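You operate a simulated robot arm through the tools that you are given. There is no shell and no other tool.

You run a simulated robot arm. Do the job below in one go: nothing can be reset, and whatever is moved stays where it is left.

TASK
One disc on tray 4 got the wrong colour: wipe its wet top clean and paint that top green.
Fine: wet the folded white cloth with one squeeze of the WATER bottle and wipe with it; put both back; use the grey wide brush, rinse it in the white cup, wipe it on the folded cream cloth and stand it back; lid back on; the other brushes stay. The pieces stay on their pegs. Leave the table's air on. Set down upright: bent-spout bottle.

The check looks at the end state, three seconds after you hand in, the way a careful person would. Anything else that was tipped, shoved, dropped, spilled or broken makes it a failure. A push-on lid holds only when it is set on centred and level and pressed home; a screw cap is set on level and turned clockwise until tight. Flat cloth is picked up by pressing the open fingertips on it (5 to 10 N) and closing them slowly along it; thin cloth reads only 2 to 8 mm in the jaws.

THE ROBOT
A 6-joint arm with a two-finger gripper, fixed in place. Base frame: the origin is on the floor under the middle of its stand, x ahead of it, y to its left, z up. Units: mm, rad, N and s.
It reaches about 1637 mm from its shoulder. Its first joint turns from -2.897 to 2.897 rad. Payload 3.43 kg.
The tool frame sits at the grasp point between the pads (the TCP): z along the fingers, y along the line on which they close. The tips reach 20 mm beyond it. The gripper opens to 190 mm; its body begins 248 mm behind the TCP.
Orientation is told as [roll, pitch, yaw] about the base's x, y, z axes, in that order, counted from this pose: with the fingers straight down and closing along the base's y, the tool's x points along the base's -x, its y along +y and its z along -z.

THE INTERFACE
- The arm moves only by the tool nudge_tool. Its arguments are lists of equal length, an entry for each row: "turn": the turn, a rotation vector about the tool's x, y, z in rad, a list of three; "travel": the shift along the tool's x, y, z in mm, a list of three; "grip": the finger opening in mm, from 0 to 190. In form: {"turn": [[wx, wy, wz], ...], "travel": [[dx, dy, dz], ...], "grip": [grip, ...]}. A call has 1 to 20 rows; each row is the pose to reach, as a shift and turn from the pose commanded when the call began, along the tool's axes at that moment. Each row takes 0.2 s and may step no farther than 50 mm and 0.15 rad from the row before; otherwise, or with a gripper value out of range, the whole call is refused. Where a pose cannot be reached the arm comes as near as it can. A force on the tool above 70 N (or 10 N above the force at the start of the call, whichever is more), or a blocked arm, ends the call early, and 0.2 s more pass. Each finger travels about 45 mm/s and halts on what it meets, pressing with about 23 N; the grip force reading is that of the motor and also rises with nothing between the fingers. The clock runs only during rows and for 0.2 s after the last one: add rows that repeat a pose to give the fingers time. The reply holds the time, the measured pose of the TCP, the force on the tool along the base axes, the opening and the grip force, in the units named above and with some noise, with the torque about the TCP (base axes, N m) and any sound that the robot's microphone picked up.
- Cameras (640 x 400 px; columns grow to the right, rows downward): "scene" is fixed at [218.5, -651.1, 1572.9]; the picture's right is [0.58, -0.82, 0.00], its down [-0.48, -0.34, -0.81] and it looks along [0.66, 0.47, -0.58] (base axes); focal length 365 px, centre (320, 200). "wrist" rides on the gripper at [70, -8, -288] in the tool frame; the picture's right is [0.12, 0.99, 0.00], its down [-0.96, 0.12, -0.25] and it looks along [-0.25, 0.03, 0.97] (tool axes); focal length 261 px, centre (320, 200). There is no depth. A picture from a camera that has moved, and an enlarged one, comes with that camera's place and axes in the base frame and with its lens.
- grab_frame(camera): a new picture of that camera. The clock stands still meanwhile.
- slide_trunk(by): slides the trunk up (or, below 0, down) by that many mm; the arm rides with it, the base frame stays. It gives what a move gives, with no picture.
- zoom(camera, box): a new picture of the part [left, top, right, bottom] of that camera's present view, enlarged. The clock stands still meanwhile.
- hand_in(): hands the job in; it is judged then, once.

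Places have to be worked out from the pictures, the camera data and where the tool is seen. Open the gripper and draw the arm clear of the work before you hand the job in, unless the task says otherwise.

The tools are called after ">>>" as name(argument=value, ...) on one line, values as JSON. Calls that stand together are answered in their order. nudge_tool: Moves the arm, as the interface text tells. Its arguments: {"type":"object","properties":{"turn":{"type":"array","items":{"type":"array","items":{"type":"number"}}},"travel":{"type":"array","items":{"type":"array","items":{"type":"number"}}},"grip":{"type":"array","items":{"type":"number"}}},"required":["turn","travel","grip"]} The other tools are called the same way: slide_trunk (by) moves the trunk up or down; grab_frame (camera) takes a picture; zoom (camera, box) takes an enlarged picture of a part of a camera's view; hand_in () hands the job in.

At the start:

```text
time_s: 0.0
eef_pos: [694.3, 180.4, 1202.7]
tcp_rot: [0.0, -0.001, 0.0]
contact_force: [-0.4, 0.0, -0.6]
moment: [0.0, 0.05, -0.02]
width: 189.7
grip_force: 0.1
trunk travel left (down, up): [-175.0, 65.0]
```

scene: 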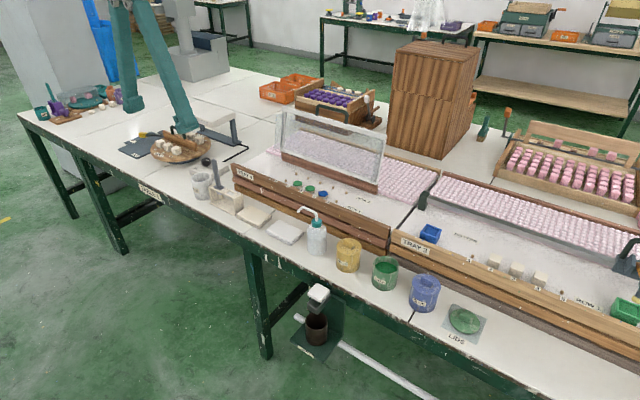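
wrist: 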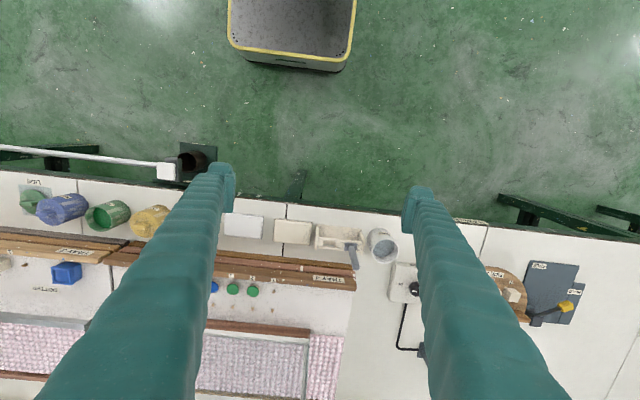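

I start by looking closely at the work area with zoomed pictures before moving anything.

>>> zoom(camera="scene", box=[180, 140, 340, 260])

>>> zoom(camera="scene", box=[320, 200, 500, 350])

>>> zoom(camera="scene", box=[100, 100, 260, 200])

>>> zoom(camera="scene", box=[480, 220, 640, 340])

>>> zoom(camera="wrist", box=[180, 180, 420, 330])

```text
3.33 times, centred on (260, 200) of scene
camera zoom: at [218.5, -651.1, 1572.9], right [0.58, -0.82, 0.0], down [-0.48, -0.34, -0.81], along [0.66, 0.47, -0.58], focal length 1215 px, centre (520, 200)
```

zoom: 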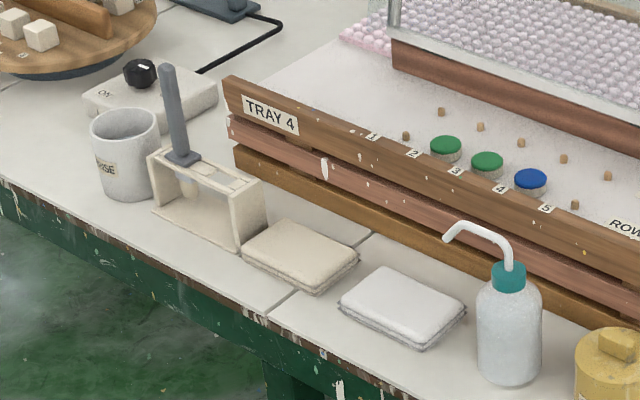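

```text
2.67 times, centred on (410, 275) of scene
camera zoom: at [218.5, -651.1, 1572.9], right [0.58, -0.82, 0.0], down [-0.48, -0.34, -0.81], along [0.66, 0.47, -0.58], focal length 972 px, centre (80, 0)
```

zoom: 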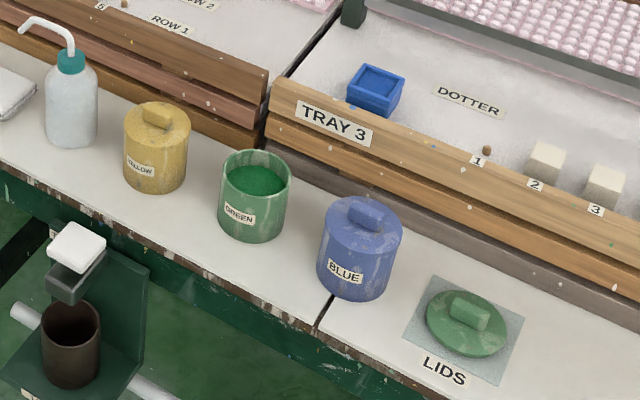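

```text
4.00 times, centred on (180, 150) of scene
camera zoom: at [218.5, -651.1, 1572.9], right [0.58, -0.82, 0.0], down [-0.48, -0.34, -0.81], along [0.66, 0.47, -0.58], focal length 1458 px, centre (880, 400)
```

zoom: 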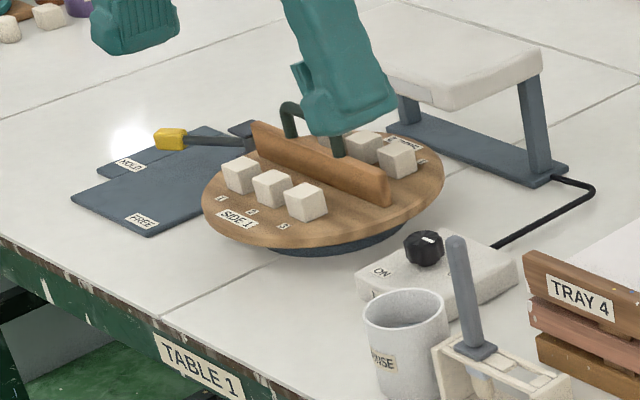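

```text
3.33 times, centred on (560, 280) of scene
camera zoom: at [218.5, -651.1, 1572.9], right [0.58, -0.82, 0.0], down [-0.48, -0.34, -0.81], along [0.66, 0.47, -0.58], focal length 1215 px, centre (-480, -67)
```

zoom: 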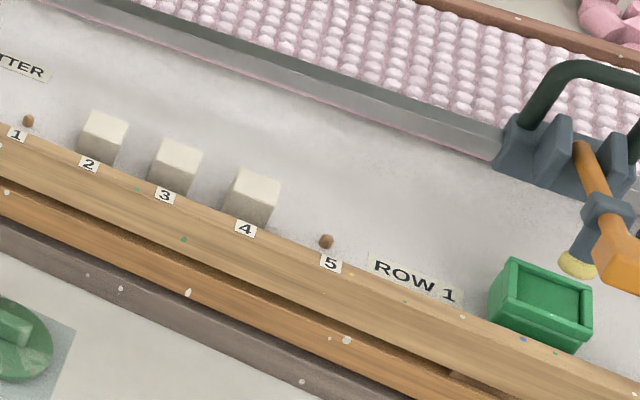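

```text
2.67 times, centred on (300, 255) of wrist
camera zoom: at [625.0, 171.3, 1490.6], right [-0.12, 0.99, 0.0], down [0.96, 0.12, 0.25], along [0.25, 0.03, -0.97], focal length 695 px, centre (373, 53)
```

zoom: 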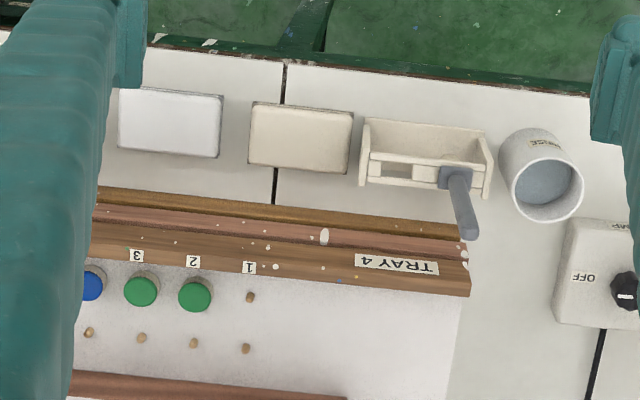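

The blue disc on peg 4 of tray 4 is the odd one out, at roughly (1062, -63, 864). I move the arm right (−y) so the wrist camera looks down between the fingers at the bottle, cloths, jars and disc.

>>> nudge_tool(turn=[[0, 0, 0], [0, 0, 0], [0, 0, 0], [0, 0, 0], [0, 0, 0], [0, 0, 0]], travel=[[0, -40, 0], [0, -80, 0], [0, -120, 0], [0, -160, 0], [0, -200, 0], [0, -200, 0]], grip=[190, 190, 190, 190, 190, 190])

>>> grab_frame(camera="wrist")

>>> zoom(camera="wrist", box=[230, 190, 410, 310])

>>> zoom(camera="scene", box=[180, 145, 260, 215])

>>> zoom(camera="scene", box=[230, 190, 340, 260])

```text
time_s: 1.4
eef_pos: [696.1, -18.5, 1200.2]
tcp_rot: [0.001, -0.001, 0.0]
contact_force: [-0.8, 0.1, 0.2]
moment: [0.0, 0.04, 0.01]
width: 190.0
grip_force: 0.1
trunk travel left (down, up): [-175.0, 65.0]
```

```text
taken
camera wrist: at [626.1, -26.5, 1488.3], right [-0.12, 0.99, 0.0], down [0.96, 0.12, 0.25], along [0.25, 0.03, -0.97], focal length 261 px, centre (320, 200)
```

wrist: 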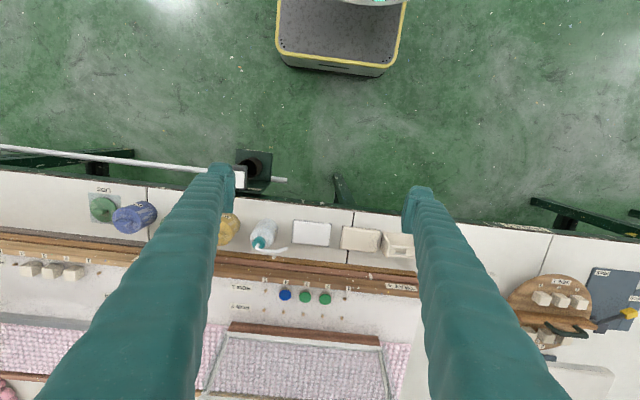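

```text
3.33 times, centred on (320, 250) of wrist
camera zoom: at [626.1, -26.5, 1488.3], right [-0.12, 0.99, 0.0], down [0.96, 0.12, 0.25], along [0.25, 0.03, -0.97], focal length 869 px, centre (320, 33)
```

zoom: 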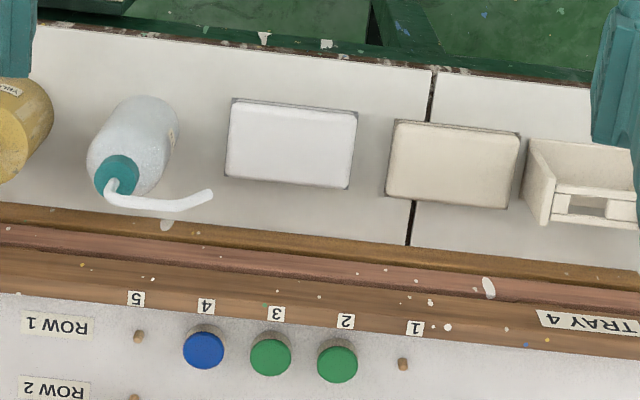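

```text
5.71 times, centred on (220, 180) of scene
camera zoom: at [218.5, -651.1, 1572.9], right [0.58, -0.82, 0.0], down [-0.48, -0.34, -0.81], along [0.66, 0.47, -0.58], focal length 2083 px, centre (891, 314)
```

zoom: 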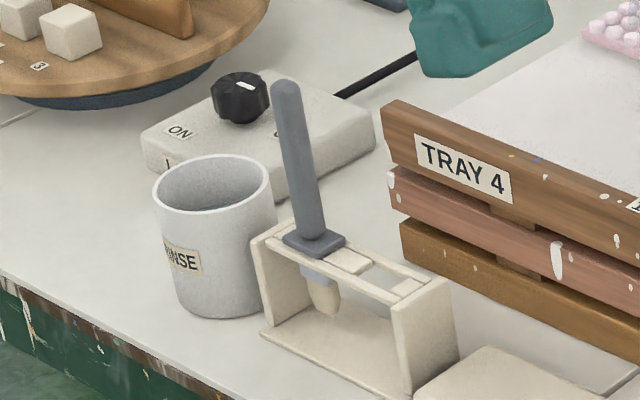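

```text
5.71 times, centred on (285, 225) of scene
camera zoom: at [218.5, -651.1, 1572.9], right [0.58, -0.82, 0.0], down [-0.48, -0.34, -0.81], along [0.66, 0.47, -0.58], focal length 2083 px, centre (520, 57)
```

zoom: 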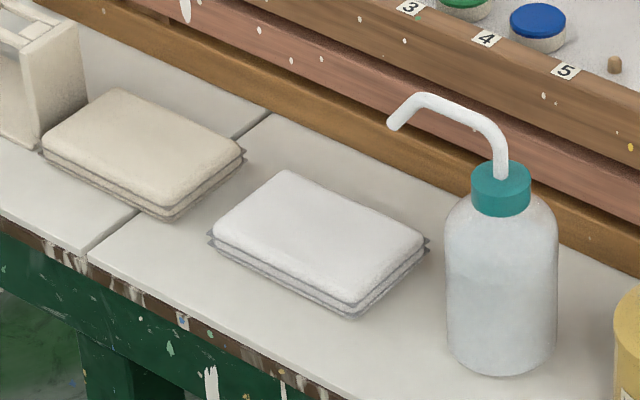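

The spout tip lies near (916, -74, 883), next to the white cloth centred near (911, -18, 776); the brush stands upright at about (912, 289). Now I check the finger shape and more details (jars, lid, brush) with zooms.

>>> zoom(camera="wrist", box=[190, 140, 450, 300])

>>> zoom(camera="scene", box=[360, 240, 490, 345])

>>> zoom(camera="scene", box=[260, 100, 440, 220])

>>> zoom(camera="scene", box=[290, 270, 350, 360])

>>> zoom(camera="wrist", box=[80, 170, 220, 270])

```text
2.46 times, centred on (320, 220) of wrist
camera zoom: at [626.1, -26.5, 1488.3], right [-0.12, 0.99, 0.0], down [0.96, 0.12, 0.25], along [0.25, 0.03, -0.97], focal length 642 px, centre (320, 151)
```

zoom: 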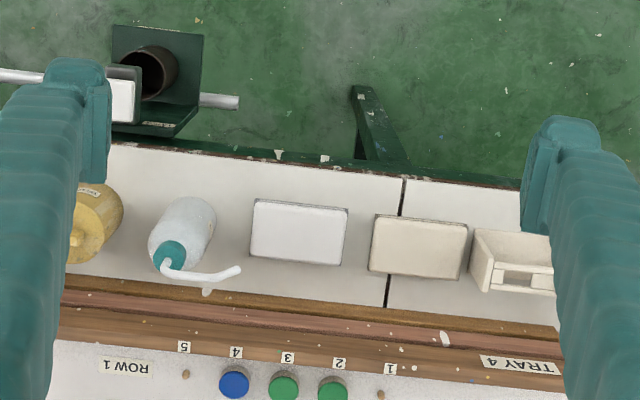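

```text
3.81 times, centred on (425, 292) of scene
camera zoom: at [218.5, -651.1, 1572.9], right [0.58, -0.82, 0.0], down [-0.48, -0.34, -0.81], along [0.66, 0.47, -0.58], focal length 1389 px, centre (-80, -152)
```

zoom: 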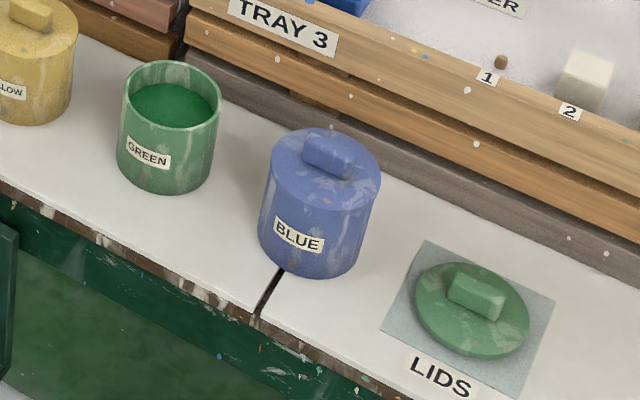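

```text
3.33 times, centred on (350, 160) of scene
camera zoom: at [218.5, -651.1, 1572.9], right [0.58, -0.82, 0.0], down [-0.48, -0.34, -0.81], along [0.66, 0.47, -0.58], focal length 1215 px, centre (220, 333)
```

zoom: 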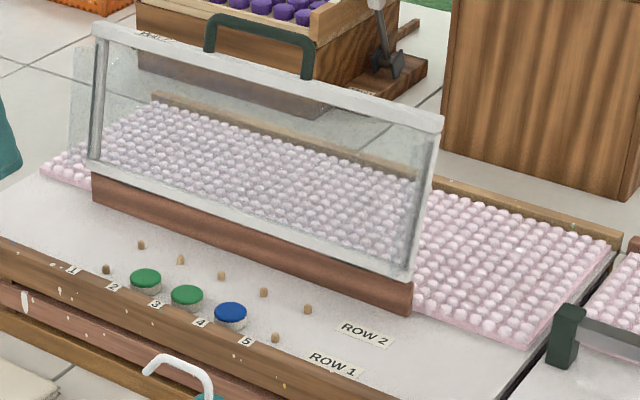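

```text
4.44 times, centred on (320, 315) of scene
camera zoom: at [218.5, -651.1, 1572.9], right [0.58, -0.82, 0.0], down [-0.48, -0.34, -0.81], along [0.66, 0.47, -0.58], focal length 1620 px, centre (320, -311)
```

zoom: 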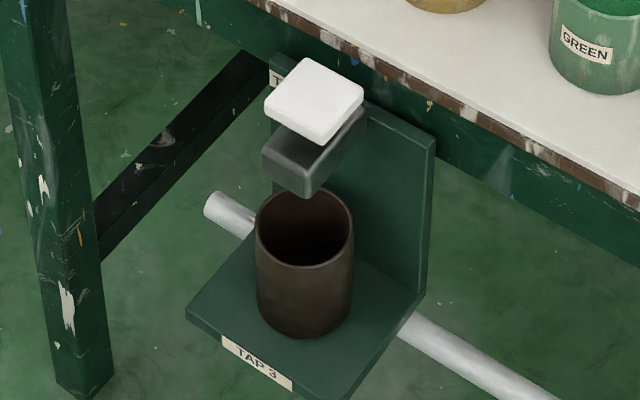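

```text
4.00 times, centred on (150, 220) of wrist
camera zoom: at [626.1, -26.5, 1488.3], right [-0.12, 0.99, 0.0], down [0.96, 0.12, 0.25], along [0.25, 0.03, -0.97], focal length 1043 px, centre (1000, 120)
```

zoom: 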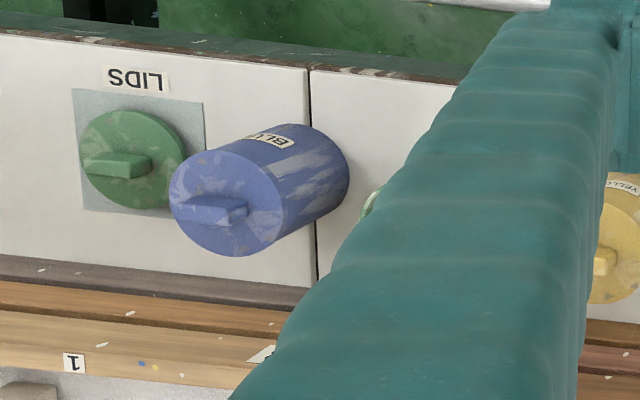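

Fingers are about 30 mm thick. I move above the bottle (≈913, −147), turning the tool a quarter so the fingers will close along base x and straddle the bottle clear of its spout, which points toward +y.

>>> nudge_tool(turn=[[0, 0, 0.1428], [0, 0, 0.2856], [0, 0, 0.4284], [0, 0, 0.5712], [0, 0, 0.714], [0, 0, 0.8568], [0, 0, 0.9996], [0, 0, 1.1424], [0, 0, 1.2852], [0, 0, 1.428], [0, 0, 1.5708], [0, 0, 1.5708], [0, 0, 1.5708]], travel=[[-20, -12, 10], [-40, -24, 25], [-60, -36, 40], [-80, -48, 55], [-100, -60, 70], [-120, -72, 85], [-140, -84, 100], [-160, -96, 110], [-180, -108, 120], [-200, -118, 130], [-218, -127, 140], [-218, -127, 140], [-218, -127, 140]], grip=[170, 150, 130, 110, 90, 90, 90, 90, 90, 90, 90, 90, 90])

>>> grab_frame(camera="wrist")

>>> grab_frame(camera="scene")

```text
time_s: 4.2
eef_pos: [912.4, -147.1, 1060.5]
tcp_rot: [0.0, 0.001, -1.57]
contact_force: [-0.9, 0.1, -0.5]
moment: [0.0, 0.04, -0.01]
width: 90.1
grip_force: 0.1
trunk travel left (down, up): [-175.0, 65.0]
```

```text
taken
camera wrist: at [905.0, -77.1, 1349.0], right [0.99, 0.12, 0.0], down [0.12, -0.96, 0.25], along [0.03, -0.25, -0.97], focal length 261 px, centre (320, 200)
```

wrist: 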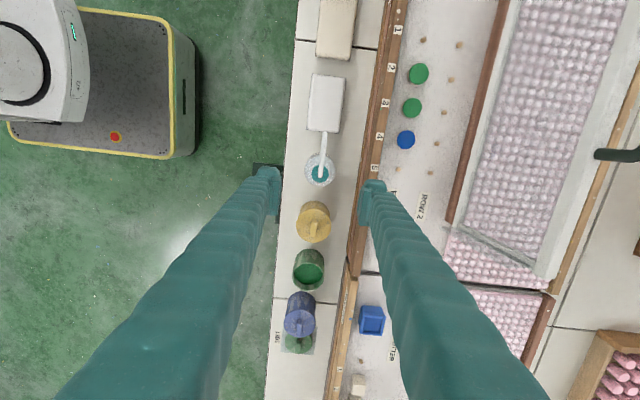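

```text
taken
```

scene: 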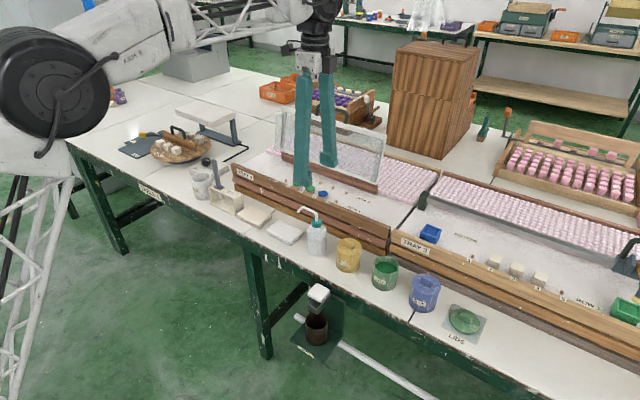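

The tool sits at (912.4, −147.1, 1060.5) above the bottle. I zoom the wrist view to check the bottle axis, spout direction and jars.

>>> zoom(camera="wrist", box=[270, 60, 370, 200])

>>> zoom(camera="wrist", box=[265, 195, 365, 355])

>>> zoom(camera="scene", box=[290, 200, 345, 260])

```text
2.86 times, centred on (320, 130) of wrist
camera zoom: at [905.0, -77.1, 1349.0], right [0.99, 0.12, 0.0], down [0.12, -0.96, 0.25], along [0.03, -0.25, -0.97], focal length 745 px, centre (320, 400)
```

zoom: 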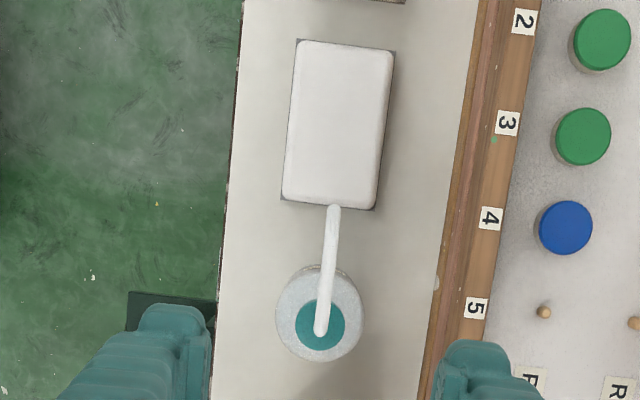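

```text
2.50 times, centred on (315, 275) of wrist
camera zoom: at [905.0, -77.1, 1349.0], right [0.99, 0.12, 0.0], down [0.12, -0.96, 0.25], along [0.03, -0.25, -0.97], focal length 652 px, centre (332, 12)
```

zoom: 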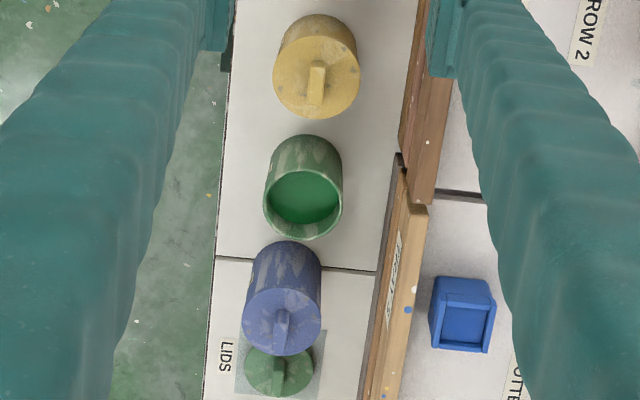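

```text
6.67 times, centred on (318, 230) of scene
camera zoom: at [218.5, -651.1, 1572.9], right [0.58, -0.82, 0.0], down [-0.48, -0.34, -0.81], along [0.66, 0.47, -0.58], focal length 2431 px, centre (337, 0)
```

zoom: 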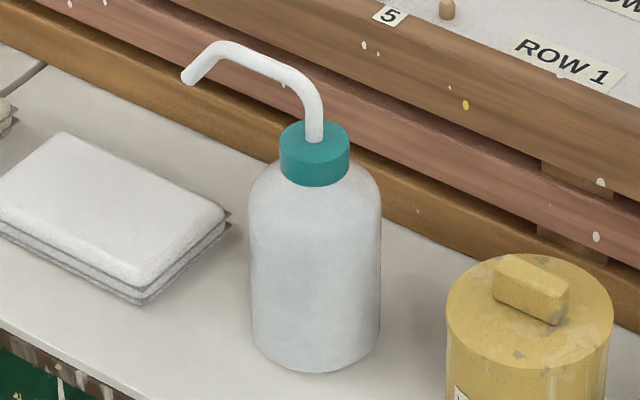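

Bottle axis is at about (913.5, −147.8), cap top at z≈879, tip at (912.5, −76.5, 885), cloth spans y −73…36. I'll carry the bottle by its rigid cap about 18 mm toward the cloth so the spout is surely over it; first I descend with open fingers around the cap.

>>> nudge_tool(turn=[[0, 0, 0], [0, 0, 0], [0, 0, 0], [0, 0, 0], [0, 0, 0], [0, 0, 0], [0, 0, 0], [0, 0, 0]], travel=[[0, 0, 25], [0, 0, 50], [0, 0, 75], [0, 0, 100], [0, 0, 130], [-0.5, 0.5, 155], [-0.7, 0.5, 176], [-0.7, 0.5, 176]], grip=[80, 70, 70, 70, 70, 70, 70, 70])

>>> grab_frame(camera="wrist")

>>> zoom(camera="scene", box=[270, 180, 370, 260])

```text
time_s: 6.0
eef_pos: [916.4, -144.9, 886.7]
tcp_rot: [0.0, 0.0, -1.571]
contact_force: [0.5, -0.5, -0.5]
moment: [0.01, -0.01, 0.02]
width: 69.9
grip_force: 0.1
trunk travel left (down, up): [-175.0, 65.0]
```

```text
taken
camera wrist: at [907.7, -76.5, 1174.1], right [0.99, 0.12, 0.0], down [0.12, -0.96, 0.25], along [0.03, -0.25, -0.97], focal length 261 px, centre (320, 200)
```

wrist: 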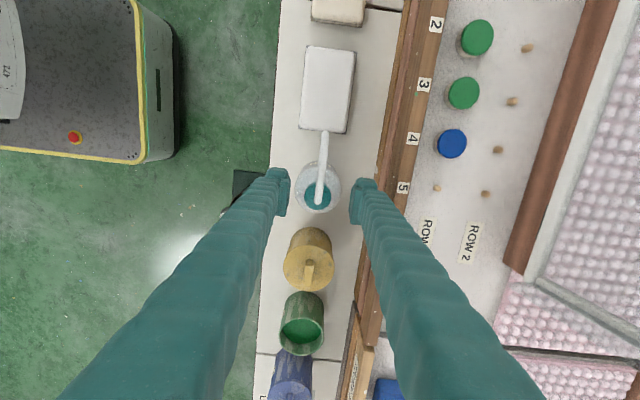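

```text
5.00 times, centred on (320, 220) of scene
camera zoom: at [218.5, -651.1, 1572.9], right [0.58, -0.82, 0.0], down [-0.48, -0.34, -0.81], along [0.66, 0.47, -0.58], focal length 1823 px, centre (320, 100)
```

zoom: 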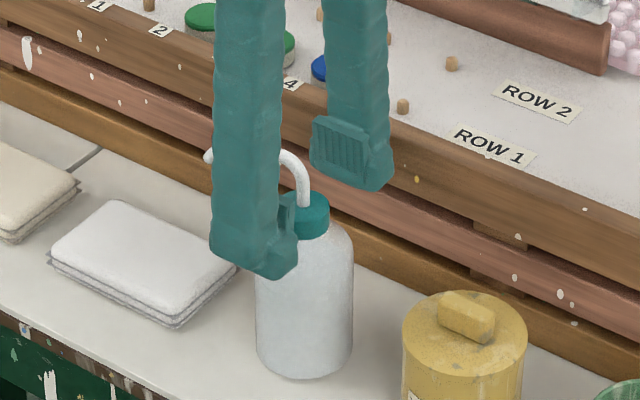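

True tool position (from the camera's place) is about (915.7, −146.5, 886.1), so I correct by (−2.2, −1.3, −2.5) to centre on the cap, then close on the cap gradually.

>>> nudge_tool(turn=[[0, 0, 0], [0, 0, 0], [0, 0, 0], [0, 0, 0], [0, 0, 0], [0, 0, 0], [0, 0, 0], [0, 0, 0]], travel=[[-1.3, -2.2, 0], [-1.3, -2.2, 2.5], [-1.3, -2.2, 2.5], [-1.3, -2.2, 2.5], [-1.3, -2.2, 2.5], [-1.3, -2.2, 2.5], [-1.3, -2.2, 2.5], [-1.3, -2.2, 2.5]], grip=[70, 65, 55, 45, 40, 37, 35, 33])

>>> zoom(camera="wrist", box=[270, 110, 370, 230])

```text
time_s: 7.8
eef_pos: [912.5, -148.1, 884.9]
tcp_rot: [0.0, 0.0, -1.57]
contact_force: [-0.1, 1.5, 0.0]
moment: [0.01, -0.02, -0.03]
width: 33.3
grip_force: 0.3
trunk travel left (down, up): [-175.0, 65.0]
```

```text
3.33 times, centred on (320, 170) of wrist
camera zoom: at [904.2, -77.9, 1172.5], right [0.99, 0.12, 0.0], down [0.12, -0.96, 0.25], along [0.03, -0.25, -0.97], focal length 869 px, centre (320, 300)
```

zoom: 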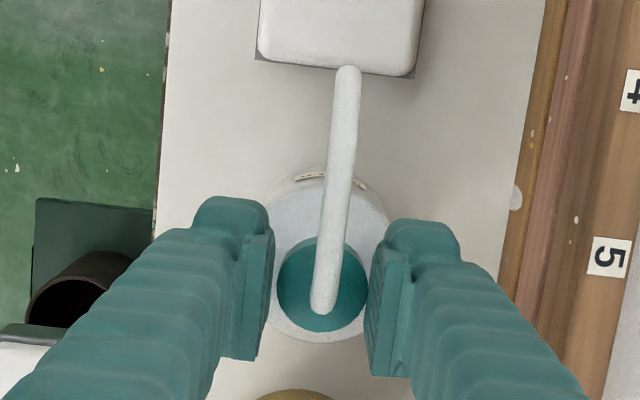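

Cap is centred between the pads (about 30 mm wide). I close the rest of the way onto it in small steps.

>>> nudge_tool(turn=[[0, 0, 0], [0, 0, 0], [0, 0, 0], [0, 0, 0], [0, 0, 0], [0, 0, 0]], travel=[[0, 0, 0], [0, 0, 0], [0, 0, 0], [0, 0, 0], [0, 0, 0], [0, 0, 0]], grip=[31, 30, 28, 25, 22, 20])

```text
time_s: 9.2
eef_pos: [913.0, -146.9, 883.9]
tcp_rot: [0.0, -0.001, -1.572]
contact_force: [-0.3, -0.2, -0.1]
moment: [0.01, 0.01, -0.02]
width: 30.6
grip_force: 23.3
trunk travel left (down, up): [-175.0, 65.0]
```

Gripped at 30.6 mm with 23 N. I lift about 15 mm and check the weight and that the bottle hangs upright.

>>> nudge_tool(turn=[[0, 0, 0], [0, 0, 0], [0, 0, 0], [0, 0, 0], [0, 0, 0]], travel=[[0, 0, -3], [0, 0, -7], [0, 0, -11], [0, 0, -15], [0, 0, -15]], grip=[20, 20, 20, 20, 20])

>>> zoom(camera="scene", box=[270, 180, 370, 260])

```text
time_s: 10.4
eef_pos: [911.5, -148.7, 899.1]
tcp_rot: [-0.001, -0.001, -1.572]
contact_force: [-0.2, 0.4, -2.0]
moment: [-0.01, 0.01, 0.04]
width: 30.6
grip_force: 22.7
trunk travel left (down, up): [-175.0, 65.0]
```

```text
5.00 times, centred on (320, 220) of scene
camera zoom: at [218.5, -651.1, 1572.9], right [0.58, -0.82, 0.0], down [-0.48, -0.34, -0.81], along [0.66, 0.47, -0.58], focal length 1823 px, centre (320, 100)
```

zoom: 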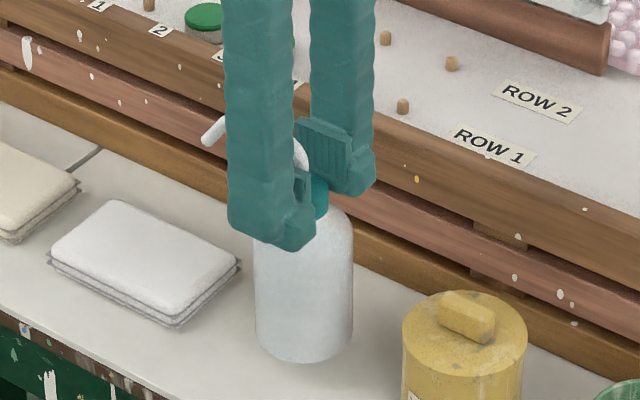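

The bottle hangs upright and free. I shift it 18 mm toward +y and set it down gently.

>>> nudge_tool(turn=[[0, 0, 0], [0, 0, 0], [0, 0, 0], [0, 0, 0], [0, 0, 0], [0, 0, 0], [0, 0, 0], [0, 0, 0], [0, 0, 0]], travel=[[6, 0, 0], [12, 0, 0], [18, 0, 0], [18, 0, 4], [18, 0, 8], [18, 0, 11], [18, 0, 13], [18, 0, 14], [18, 0, 14.5]], grip=[20, 20, 20, 20, 20, 20, 20, 20, 20])

>>> zoom(camera="scene", box=[270, 180, 370, 260])

>>> grab_frame(camera="wrist")

```text
time_s: 12.4
eef_pos: [911.0, -131.2, 885.6]
tcp_rot: [0.0, 0.0, -1.571]
contact_force: [0.5, 1.1, -2.3]
moment: [0.0, -0.04, 0.02]
width: 30.9
grip_force: 22.8
trunk travel left (down, up): [-175.0, 65.0]
```

```text
5.00 times, centred on (320, 220) of scene
camera zoom: at [218.5, -651.1, 1572.9], right [0.58, -0.82, 0.0], down [-0.48, -0.34, -0.81], along [0.66, 0.47, -0.58], focal length 1823 px, centre (320, 100)
```

zoom: 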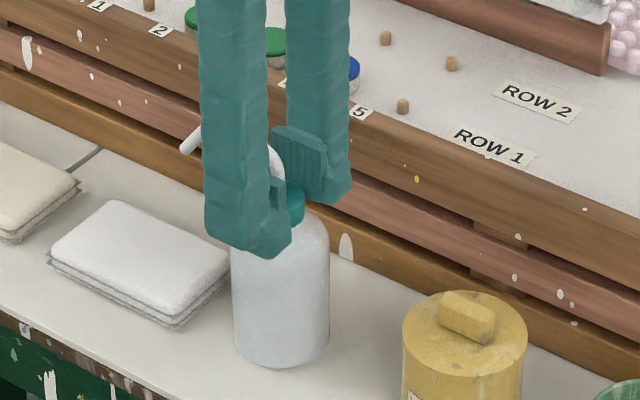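

```text
taken
camera wrist: at [903.4, -60.8, 1173.0], right [0.99, 0.12, 0.0], down [0.12, -0.96, 0.25], along [0.03, -0.25, -0.97], focal length 261 px, centre (320, 200)
```

wrist: 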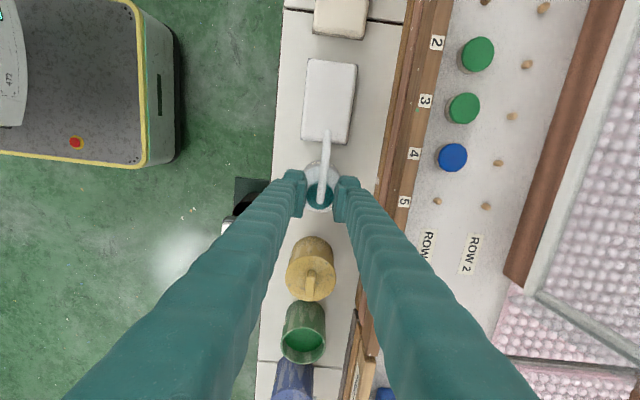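

The force still shows the weight hanging (≈0.5 mm short of the table). I lower in half-millimetre steps until the table takes it.

>>> nudge_tool(turn=[[0, 0, 0], [0, 0, 0], [0, 0, 0]], travel=[[0, 0, 0.5], [0, 0, 1], [0, 0, 1.3]], grip=[20, 20, 20])

```text
time_s: 13.2
eef_pos: [911.9, -131.1, 885.4]
tcp_rot: [0.001, 0.001, -1.572]
contact_force: [1.7, -0.7, 5.1]
moment: [-0.11, 0.01, 0.01]
width: 30.6
grip_force: 23.1
trunk travel left (down, up): [-175.0, 65.0]
```

The table now carries the bottle (+5 N). I release the cap, then lower the open fingers around the body.

>>> nudge_tool(turn=[[0, 0, 0], [0, 0, 0], [0, 0, 0], [0, 0, 0], [0, 0, 0], [0, 0, 0]], travel=[[0, 0, -0.8], [0, 0, -0.8], [0, 0, -0.8], [0, 0, -0.8], [0, 0, -0.8], [0, 0, -0.8]], grip=[28, 33, 45, 60, 78, 80])

>>> zoom(camera="wrist", box=[260, 90, 380, 230])

>>> zoom(camera="scene", box=[270, 180, 370, 260])

```text
time_s: 14.6
eef_pos: [912.0, -129.9, 885.7]
tcp_rot: [0.0, 0.001, -1.57]
contact_force: [-0.2, 0.2, 0.4]
moment: [-0.03, -0.01, -0.02]
width: 80.0
grip_force: 0.0
trunk travel left (down, up): [-175.0, 65.0]
```

```text
2.86 times, centred on (320, 160) of wrist
camera zoom: at [903.3, -60.2, 1172.8], right [0.99, 0.12, 0.0], down [0.12, -0.96, 0.25], along [0.03, -0.25, -0.97], focal length 745 px, centre (320, 314)
```

zoom: 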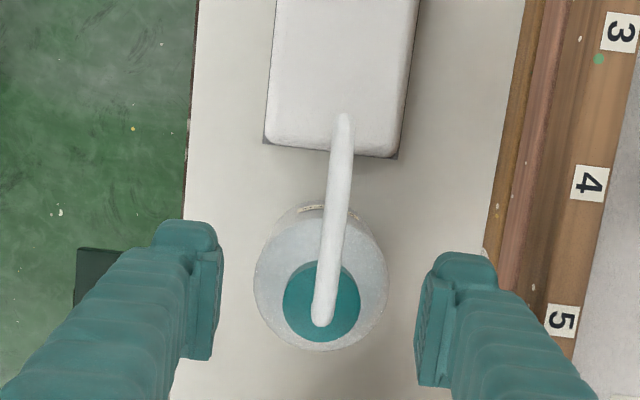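

```text
5.00 times, centred on (320, 220) of scene
camera zoom: at [218.5, -651.1, 1572.9], right [0.58, -0.82, 0.0], down [-0.48, -0.34, -0.81], along [0.66, 0.47, -0.58], focal length 1823 px, centre (320, 100)
```

zoom: 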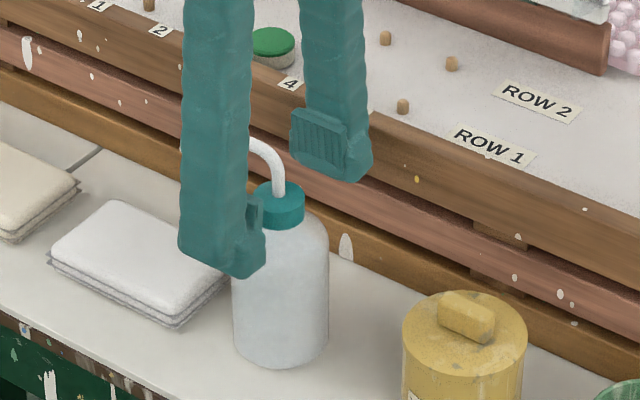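

Bottle stands upright with the tip over the cloth. I lower the open fingers around the body to mid-height (z≈814).

>>> nudge_tool(turn=[[0, 0, 0], [0, 0, 0], [0, 0, 0], [0, 0, 0], [0, 0, 0], [0, 0, 0], [0, 0, 0]], travel=[[0, 0, 12], [0, 0, 25], [0, 0, 38], [0, 0, 51], [0, 0, 62], [0, 0, 70], [0, 0, 70]], grip=[82, 82, 82, 82, 82, 82, 82])

>>> zoom(camera="wrist", box=[260, 90, 380, 230])

>>> zoom(camera="scene", box=[270, 180, 370, 260])

```text
time_s: 16.2
eef_pos: [910.4, -130.7, 815.1]
tcp_rot: [-0.001, 0.0, -1.573]
contact_force: [-0.4, 0.4, 0.7]
moment: [0.0, -0.03, 0.02]
width: 81.9
grip_force: 0.1
trunk travel left (down, up): [-175.0, 65.0]
```

```text
2.86 times, centred on (320, 160) of wrist
camera zoom: at [902.7, -60.4, 1103.4], right [0.99, 0.12, 0.0], down [0.12, -0.96, 0.25], along [0.03, -0.25, -0.97], focal length 745 px, centre (320, 314)
```

zoom: 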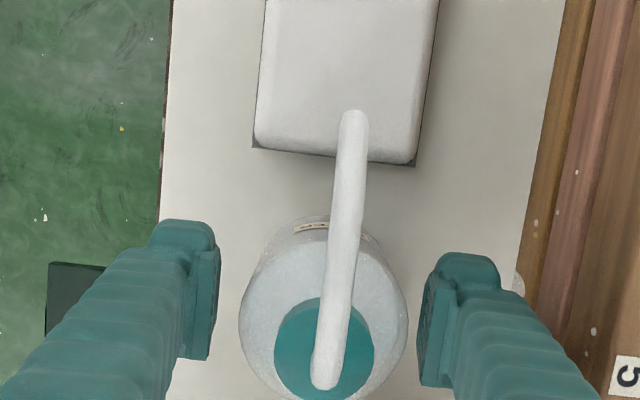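

```text
5.00 times, centred on (320, 220) of scene
camera zoom: at [218.5, -651.1, 1572.9], right [0.58, -0.82, 0.0], down [-0.48, -0.34, -0.81], along [0.66, 0.47, -0.58], focal length 1823 px, centre (320, 100)
```

zoom: 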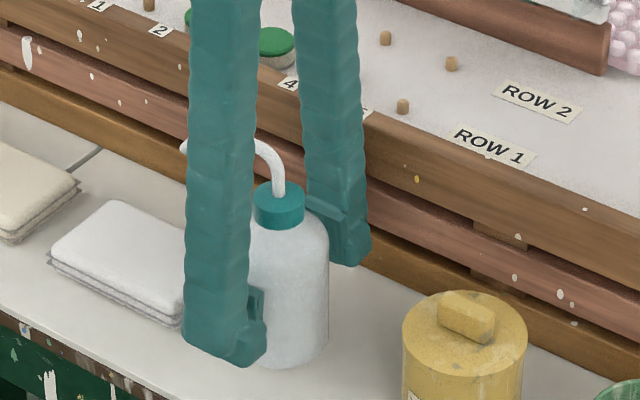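

Bottle body is centred within ~1.5 mm. I shift +1.4 mm in x and close to light contact to see width and force.

>>> nudge_tool(turn=[[0, 0, 0], [0, 0, 0], [0, 0, 0], [0, 0, 0]], travel=[[0, 1.4, 0], [0, 1.4, 0], [0, 1.4, 0], [0, 1.4, 0]], grip=[78, 70, 65, 63])

>>> zoom(camera="wrist", box=[260, 90, 380, 230])

```text
time_s: 17.2
eef_pos: [912.2, -129.9, 815.4]
tcp_rot: [0.001, -0.001, -1.571]
contact_force: [-0.1, -0.2, -0.1]
moment: [0.03, 0.03, 0.02]
width: 63.6
grip_force: 0.1
trunk travel left (down, up): [-175.0, 65.0]
```

```text
2.86 times, centred on (320, 160) of wrist
camera zoom: at [903.7, -60.1, 1102.8], right [0.99, 0.12, 0.0], down [0.12, -0.96, 0.25], along [0.03, -0.25, -0.97], focal length 745 px, centre (320, 314)
```

zoom: 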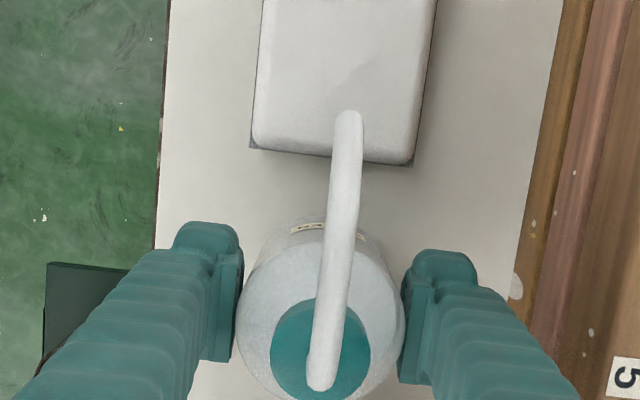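

Fingers nearly touch the body evenly. Now one deliberate squeeze, held about a second.

>>> nudge_tool(turn=[[0, 0, 0], [0, 0, 0], [0, 0, 0], [0, 0, 0], [0, 0, 0], [0, 0, 0]], travel=[[0, 0, 0], [0, 0, 0], [0, 0, 0], [0, 0, 0], [0, 0, 0], [0, 0, 0]], grip=[60, 56, 52, 50, 50, 50])

>>> zoom(camera="wrist", box=[260, 90, 380, 230])

>>> zoom(camera="scene", box=[250, 180, 370, 270])

```text
time_s: 18.6
eef_pos: [911.7, -130.4, 814.8]
tcp_rot: [-0.002, -0.001, -1.572]
contact_force: [0.2, 0.0, 0.1]
moment: [0.0, 0.02, -0.01]
width: 61.8
grip_force: 22.5
trunk travel left (down, up): [-175.0, 65.0]
```

```text
2.86 times, centred on (320, 160) of wrist
camera zoom: at [903.7, -60.1, 1102.8], right [0.99, 0.12, 0.0], down [0.12, -0.96, 0.25], along [0.03, -0.25, -0.97], focal length 745 px, centre (320, 314)
```

zoom: 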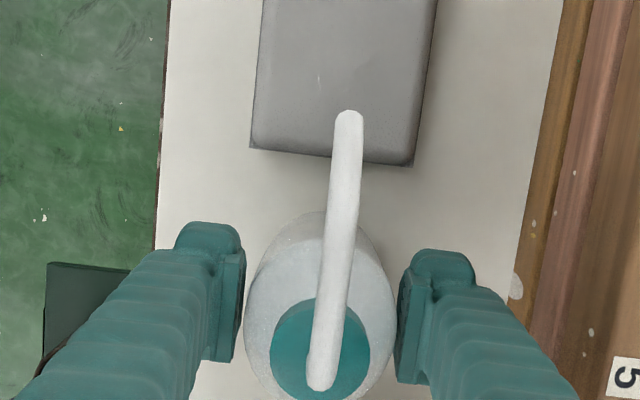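

```text
4.44 times, centred on (310, 225) of scene
camera zoom: at [218.5, -651.1, 1572.9], right [0.58, -0.82, 0.0], down [-0.48, -0.34, -0.81], along [0.66, 0.47, -0.58], focal length 1620 px, centre (364, 89)
```

zoom: 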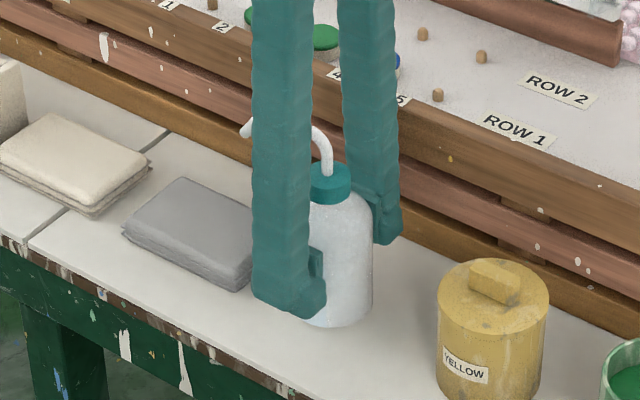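

The cloth has turned wet all over: the squeeze worked. I release the body, raise to cap height, and will move the bottle back to its original spot.

>>> nudge_tool(turn=[[0, 0, 0], [0, 0, 0], [0, 0, 0], [0, 0, 0], [0, 0, 0], [0, 0, 0], [0, 0, 0], [0, 0, 0], [0, 0, 0], [0, 0, 0]], travel=[[0, 0, 0], [0, 0, 0], [0, 0, 0], [0, 0, -10], [0, 0, -25], [0, 0, -40], [0, 0, -55], [0, 0, -65], [0, 0, -69.5], [0, 0, -69.5]], grip=[65, 75, 82, 82, 82, 82, 82, 70, 60, 50])

>>> zoom(camera="wrist", box=[260, 90, 380, 230])

>>> zoom(camera="scene", box=[250, 180, 370, 270])

```text
time_s: 20.8
eef_pos: [912.5, -132.2, 883.6]
tcp_rot: [-0.001, 0.0, -1.571]
contact_force: [-0.1, 0.4, -0.4]
moment: [0.01, 0.01, 0.0]
width: 50.2
grip_force: 0.1
trunk travel left (down, up): [-175.0, 65.0]
```

```text
2.86 times, centred on (320, 160) of wrist
camera zoom: at [904.4, -61.2, 1171.5], right [0.99, 0.12, 0.0], down [0.12, -0.96, 0.25], along [0.03, -0.25, -0.97], focal length 745 px, centre (320, 314)
```

zoom: 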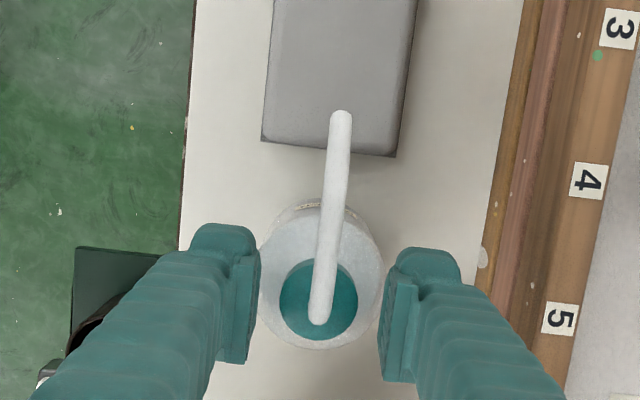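

```text
4.44 times, centred on (310, 225) of scene
camera zoom: at [218.5, -651.1, 1572.9], right [0.58, -0.82, 0.0], down [-0.48, -0.34, -0.81], along [0.66, 0.47, -0.58], focal length 1620 px, centre (364, 89)
```

zoom: 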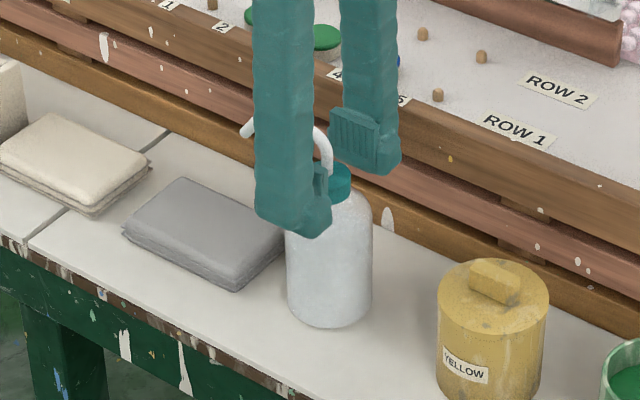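

Re-centre is fine (cap midway between pads). I close on the cap again at 1 mm higher.

>>> nudge_tool(turn=[[0, 0, 0], [0, 0, 0], [0, 0, 0], [0, 0, 0], [0, 0, 0], [0, 0, 0], [0, 0, 0], [0, 0, 0]], travel=[[0, 0, -1], [0, 0, -1], [0, 0, -1], [0, 0, -1], [0, 0, -1], [0, 0, -1], [0, 0, -1], [0, 0, -1]], grip=[44, 39, 35, 33, 31, 28, 24, 20])

```text
time_s: 22.6
eef_pos: [912.4, -131.6, 884.2]
tcp_rot: [-0.001, 0.002, -1.571]
contact_force: [-1.6, -0.2, 0.1]
moment: [0.03, 0.04, 0.0]
width: 30.7
grip_force: 23.2
trunk travel left (down, up): [-175.0, 65.0]
```

Gripped the cap at 30.7 mm. I lift 12 mm, shift back −18 mm in y and lower until nearly touching.

>>> nudge_tool(turn=[[0, 0, 0], [0, 0, 0], [0, 0, 0], [0, 0, 0], [0, 0, 0], [0, 0, 0], [0, 0, 0], [0, 0, 0], [0, 0, 0], [0, 0, 0], [0, 0, 0]], travel=[[0, 0, -4], [0, 0, -8], [0, 0, -12], [-6, 0, -12], [-12, 0, -12], [-17, 0.8, -12], [-17, 0.8, -8], [-17, 0.8, -4], [-17, 0.8, -2], [-17, 0.8, -1], [-17, 0.8, -1]], grip=[20, 20, 20, 20, 20, 20, 20, 20, 20, 20, 20])

>>> zoom(camera="wrist", box=[260, 90, 380, 230])

```text
time_s: 25.0
eef_pos: [913.4, -147.9, 885.5]
tcp_rot: [-0.001, -0.002, -1.571]
contact_force: [-0.4, -0.2, -2.7]
moment: [0.03, -0.01, 0.01]
width: 31.0
grip_force: 23.0
trunk travel left (down, up): [-175.0, 65.0]
```

```text
2.86 times, centred on (320, 160) of wrist
camera zoom: at [905.4, -77.8, 1173.9], right [0.99, 0.12, 0.0], down [0.12, -0.96, 0.25], along [0.03, -0.25, -0.97], focal length 745 px, centre (320, 314)
```

zoom: 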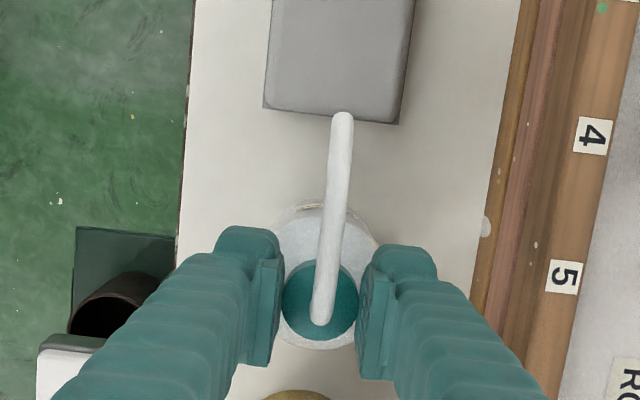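

The bottle is at (913.4, −147.8), its original spot, still hanging about 1 mm up. I lower in small steps until the table bears it.

>>> nudge_tool(turn=[[0, 0, 0], [0, 0, 0], [0, 0, 0], [0, 0, 0]], travel=[[0, 0, 0.5], [0, 0, 1], [0, 0, 1.5], [0, 0, 1.7]], grip=[20, 20, 20, 20])

```text
time_s: 26.0
eef_pos: [913.5, -148.4, 884.8]
tcp_rot: [-0.001, 0.0, -1.57]
contact_force: [-1.6, 1.3, 6.5]
moment: [0.2, -0.01, 0.01]
width: 30.7
grip_force: 23.6
trunk travel left (down, up): [-175.0, 65.0]
```

Contact with the table (+6.5 N). I ease up slightly, release and rise well above the spout.

>>> nudge_tool(turn=[[0, 0, 0], [0, 0, 0], [0, 0, 0], [0, 0, 0], [0, 0, 0], [0, 0, 0], [0, 0, 0], [0, 0, 0], [0, 0, 0], [0, 0, 0]], travel=[[0, 0, -1.1], [0, 0, -1.1], [0, 0, -1.1], [0, 0, -1.1], [0, 0, -1.1], [0, 0, -20], [0, 0, -50], [0, 0, -80], [0, 0, -110], [0, 0, -110]], grip=[28, 33, 45, 60, 70, 70, 70, 70, 70, 70])

>>> grab_frame(camera="wrist")

>>> zoom(camera="scene", box=[200, 170, 370, 270])

```text
time_s: 28.2
eef_pos: [914.4, -148.0, 992.9]
tcp_rot: [-0.001, 0.001, -1.57]
contact_force: [0.4, 0.9, -0.2]
moment: [0.0, 0.0, 0.0]
width: 69.9
grip_force: 0.0
trunk travel left (down, up): [-175.0, 65.0]
```

```text
taken
camera wrist: at [905.2, -78.2, 1280.8], right [0.99, 0.12, 0.0], down [0.12, -0.96, 0.25], along [0.03, -0.25, -0.97], focal length 261 px, centre (320, 200)
```

wrist: 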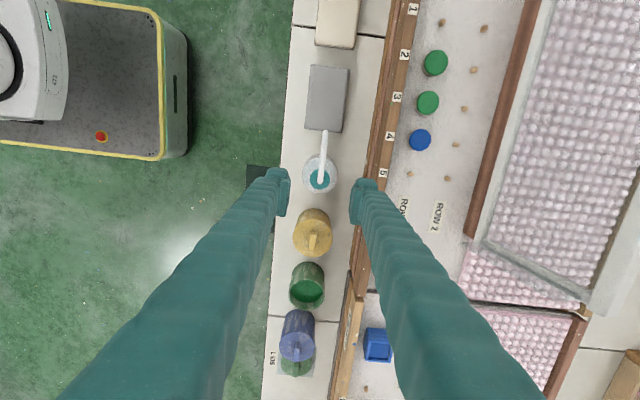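

```text
3.76 times, centred on (285, 220) of scene
camera zoom: at [218.5, -651.1, 1572.9], right [0.58, -0.82, 0.0], down [-0.48, -0.34, -0.81], along [0.66, 0.47, -0.58], focal length 1373 px, centre (452, 125)
```

zoom: 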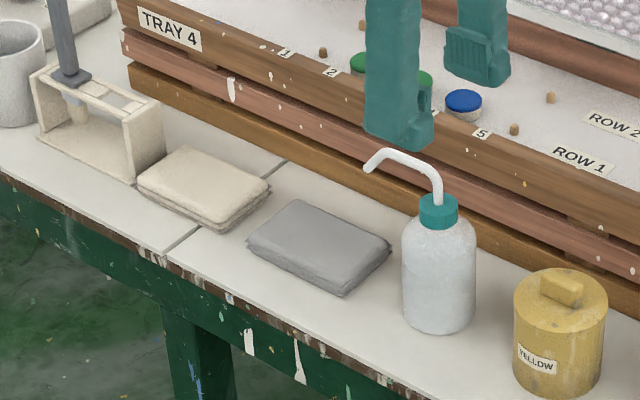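

The bottle is back upright in place; the cloth is evenly wet. Next I move over the white cloth's centre (911, −18.5), keeping the fingers closing along x so they stay clear of the spout, and stop with the tips ~45 mm above it.

>>> nudge_tool(turn=[[0, 0, 0], [0, 0, 0], [0, 0, 0], [0, 0, 0], [0, 0, 0], [0, 0, 0], [0, 0, 0], [0, 0, 0], [0, 0, 0], [0, 0, 0]], travel=[[30, 0, 0], [65, -1, 0], [100, -2, 0], [130, -2.2, 0], [130, -2.2, 30], [130, -2.2, 65], [130, -2.2, 100], [130, -2.2, 130], [130, -2.2, 150], [130, -2.2, 150]], grip=[60, 50, 40, 40, 40, 40, 40, 40, 40, 40])

>>> zoom(camera="wrist", box=[240, 110, 400, 230])

>>> zoom(camera="scene", box=[240, 170, 350, 250])

```text
time_s: 30.4
eef_pos: [912.2, -16.9, 840.1]
tcp_rot: [0.001, 0.001, -1.571]
contact_force: [-0.6, 0.8, 0.3]
moment: [-0.02, -0.01, 0.0]
width: 39.9
grip_force: 0.0
trunk travel left (down, up): [-175.0, 65.0]
```

```text
3.33 times, centred on (320, 170) of wrist
camera zoom: at [903.0, 52.3, 1129.0], right [0.99, 0.12, 0.0], down [0.12, -0.96, 0.25], along [0.03, -0.25, -0.97], focal length 869 px, centre (320, 300)
```

zoom: 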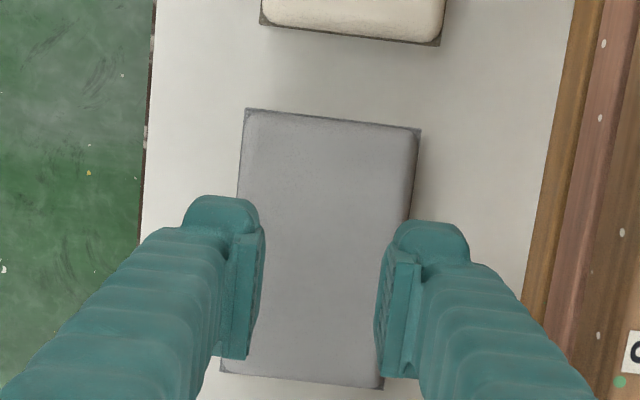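

```text
5.00 times, centred on (295, 210) of scene
camera zoom: at [218.5, -651.1, 1572.9], right [0.58, -0.82, 0.0], down [-0.48, -0.34, -0.81], along [0.66, 0.47, -0.58], focal length 1823 px, centre (445, 150)
```

zoom: 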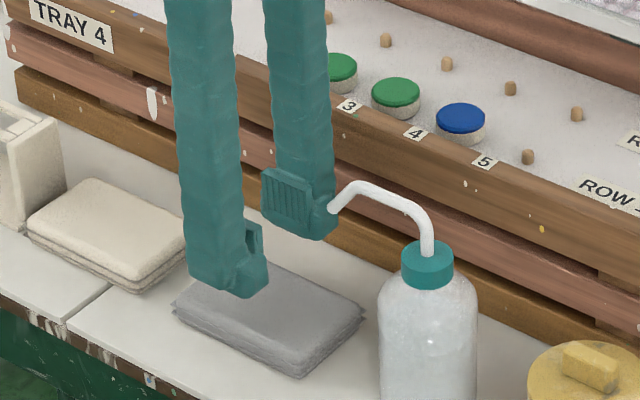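

Tips are centred over the cloth. I descend 40 mm, then creep down until the force reads 5–10 N.

>>> nudge_tool(turn=[[0, 0, 0], [0, 0, 0], [0, 0, 0], [0, 0, 0], [0, 0, 0]], travel=[[0, 0, 12], [0, 0, 24], [0, 0, 34], [0, 0, 40], [0, 0, 42]], grip=[40, 40, 40, 40, 40])

>>> nudge_tool(turn=[[0, 0, 0], [0, 0, 0]], travel=[[0, 0, 1], [0, 0, 2]], grip=[40, 40])

```text
time_s: 31.6
eef_pos: [911.2, -17.2, 803.6]
tcp_rot: [0.001, 0.0, -1.569]
contact_force: [-7.0, 1.2, 22.6]
moment: [0.04, 0.3, 0.03]
width: 40.0
grip_force: 0.1
trunk travel left (down, up): [-175.0, 65.0]
```

```text
time_s: 32.2
eef_pos: [911.0, -17.2, 802.3]
tcp_rot: [0.004, -0.002, -1.57]
contact_force: [-8.7, 4.0, 44.1]
moment: [0.06, 0.66, -0.07]
width: 40.1
grip_force: 0.0
trunk travel left (down, up): [-175.0, 65.0]
```

Contact came earlier than estimated (cloth top ≈ 784) and the force is 44 N; I back off about 3.3 mm to reach 5–10 N.

>>> nudge_tool(turn=[[0, 0, 0], [0, 0, 0]], travel=[[0, 0, -2.5], [0, 0, -3.3]], grip=[40, 40])

>>> zoom(camera="scene", box=[240, 170, 350, 250])

```text
time_s: 32.8
eef_pos: [912.3, -17.6, 802.9]
tcp_rot: [0.002, -0.002, -1.572]
contact_force: [0.9, 3.0, 29.7]
moment: [0.06, 0.07, 0.03]
width: 39.9
grip_force: 0.3
trunk travel left (down, up): [-175.0, 65.0]
```

```text
5.00 times, centred on (295, 210) of scene
camera zoom: at [218.5, -651.1, 1572.9], right [0.58, -0.82, 0.0], down [-0.48, -0.34, -0.81], along [0.66, 0.47, -0.58], focal length 1823 px, centre (445, 150)
```

zoom: 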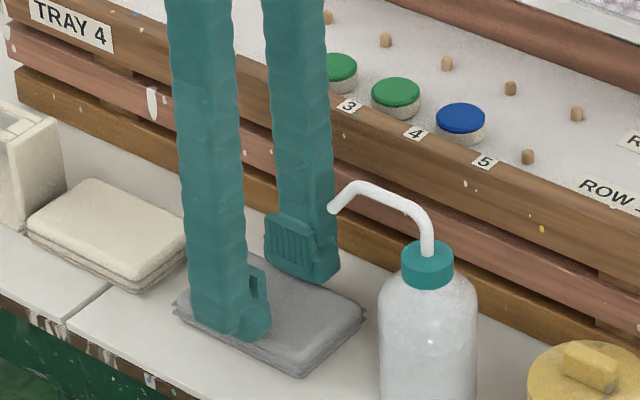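

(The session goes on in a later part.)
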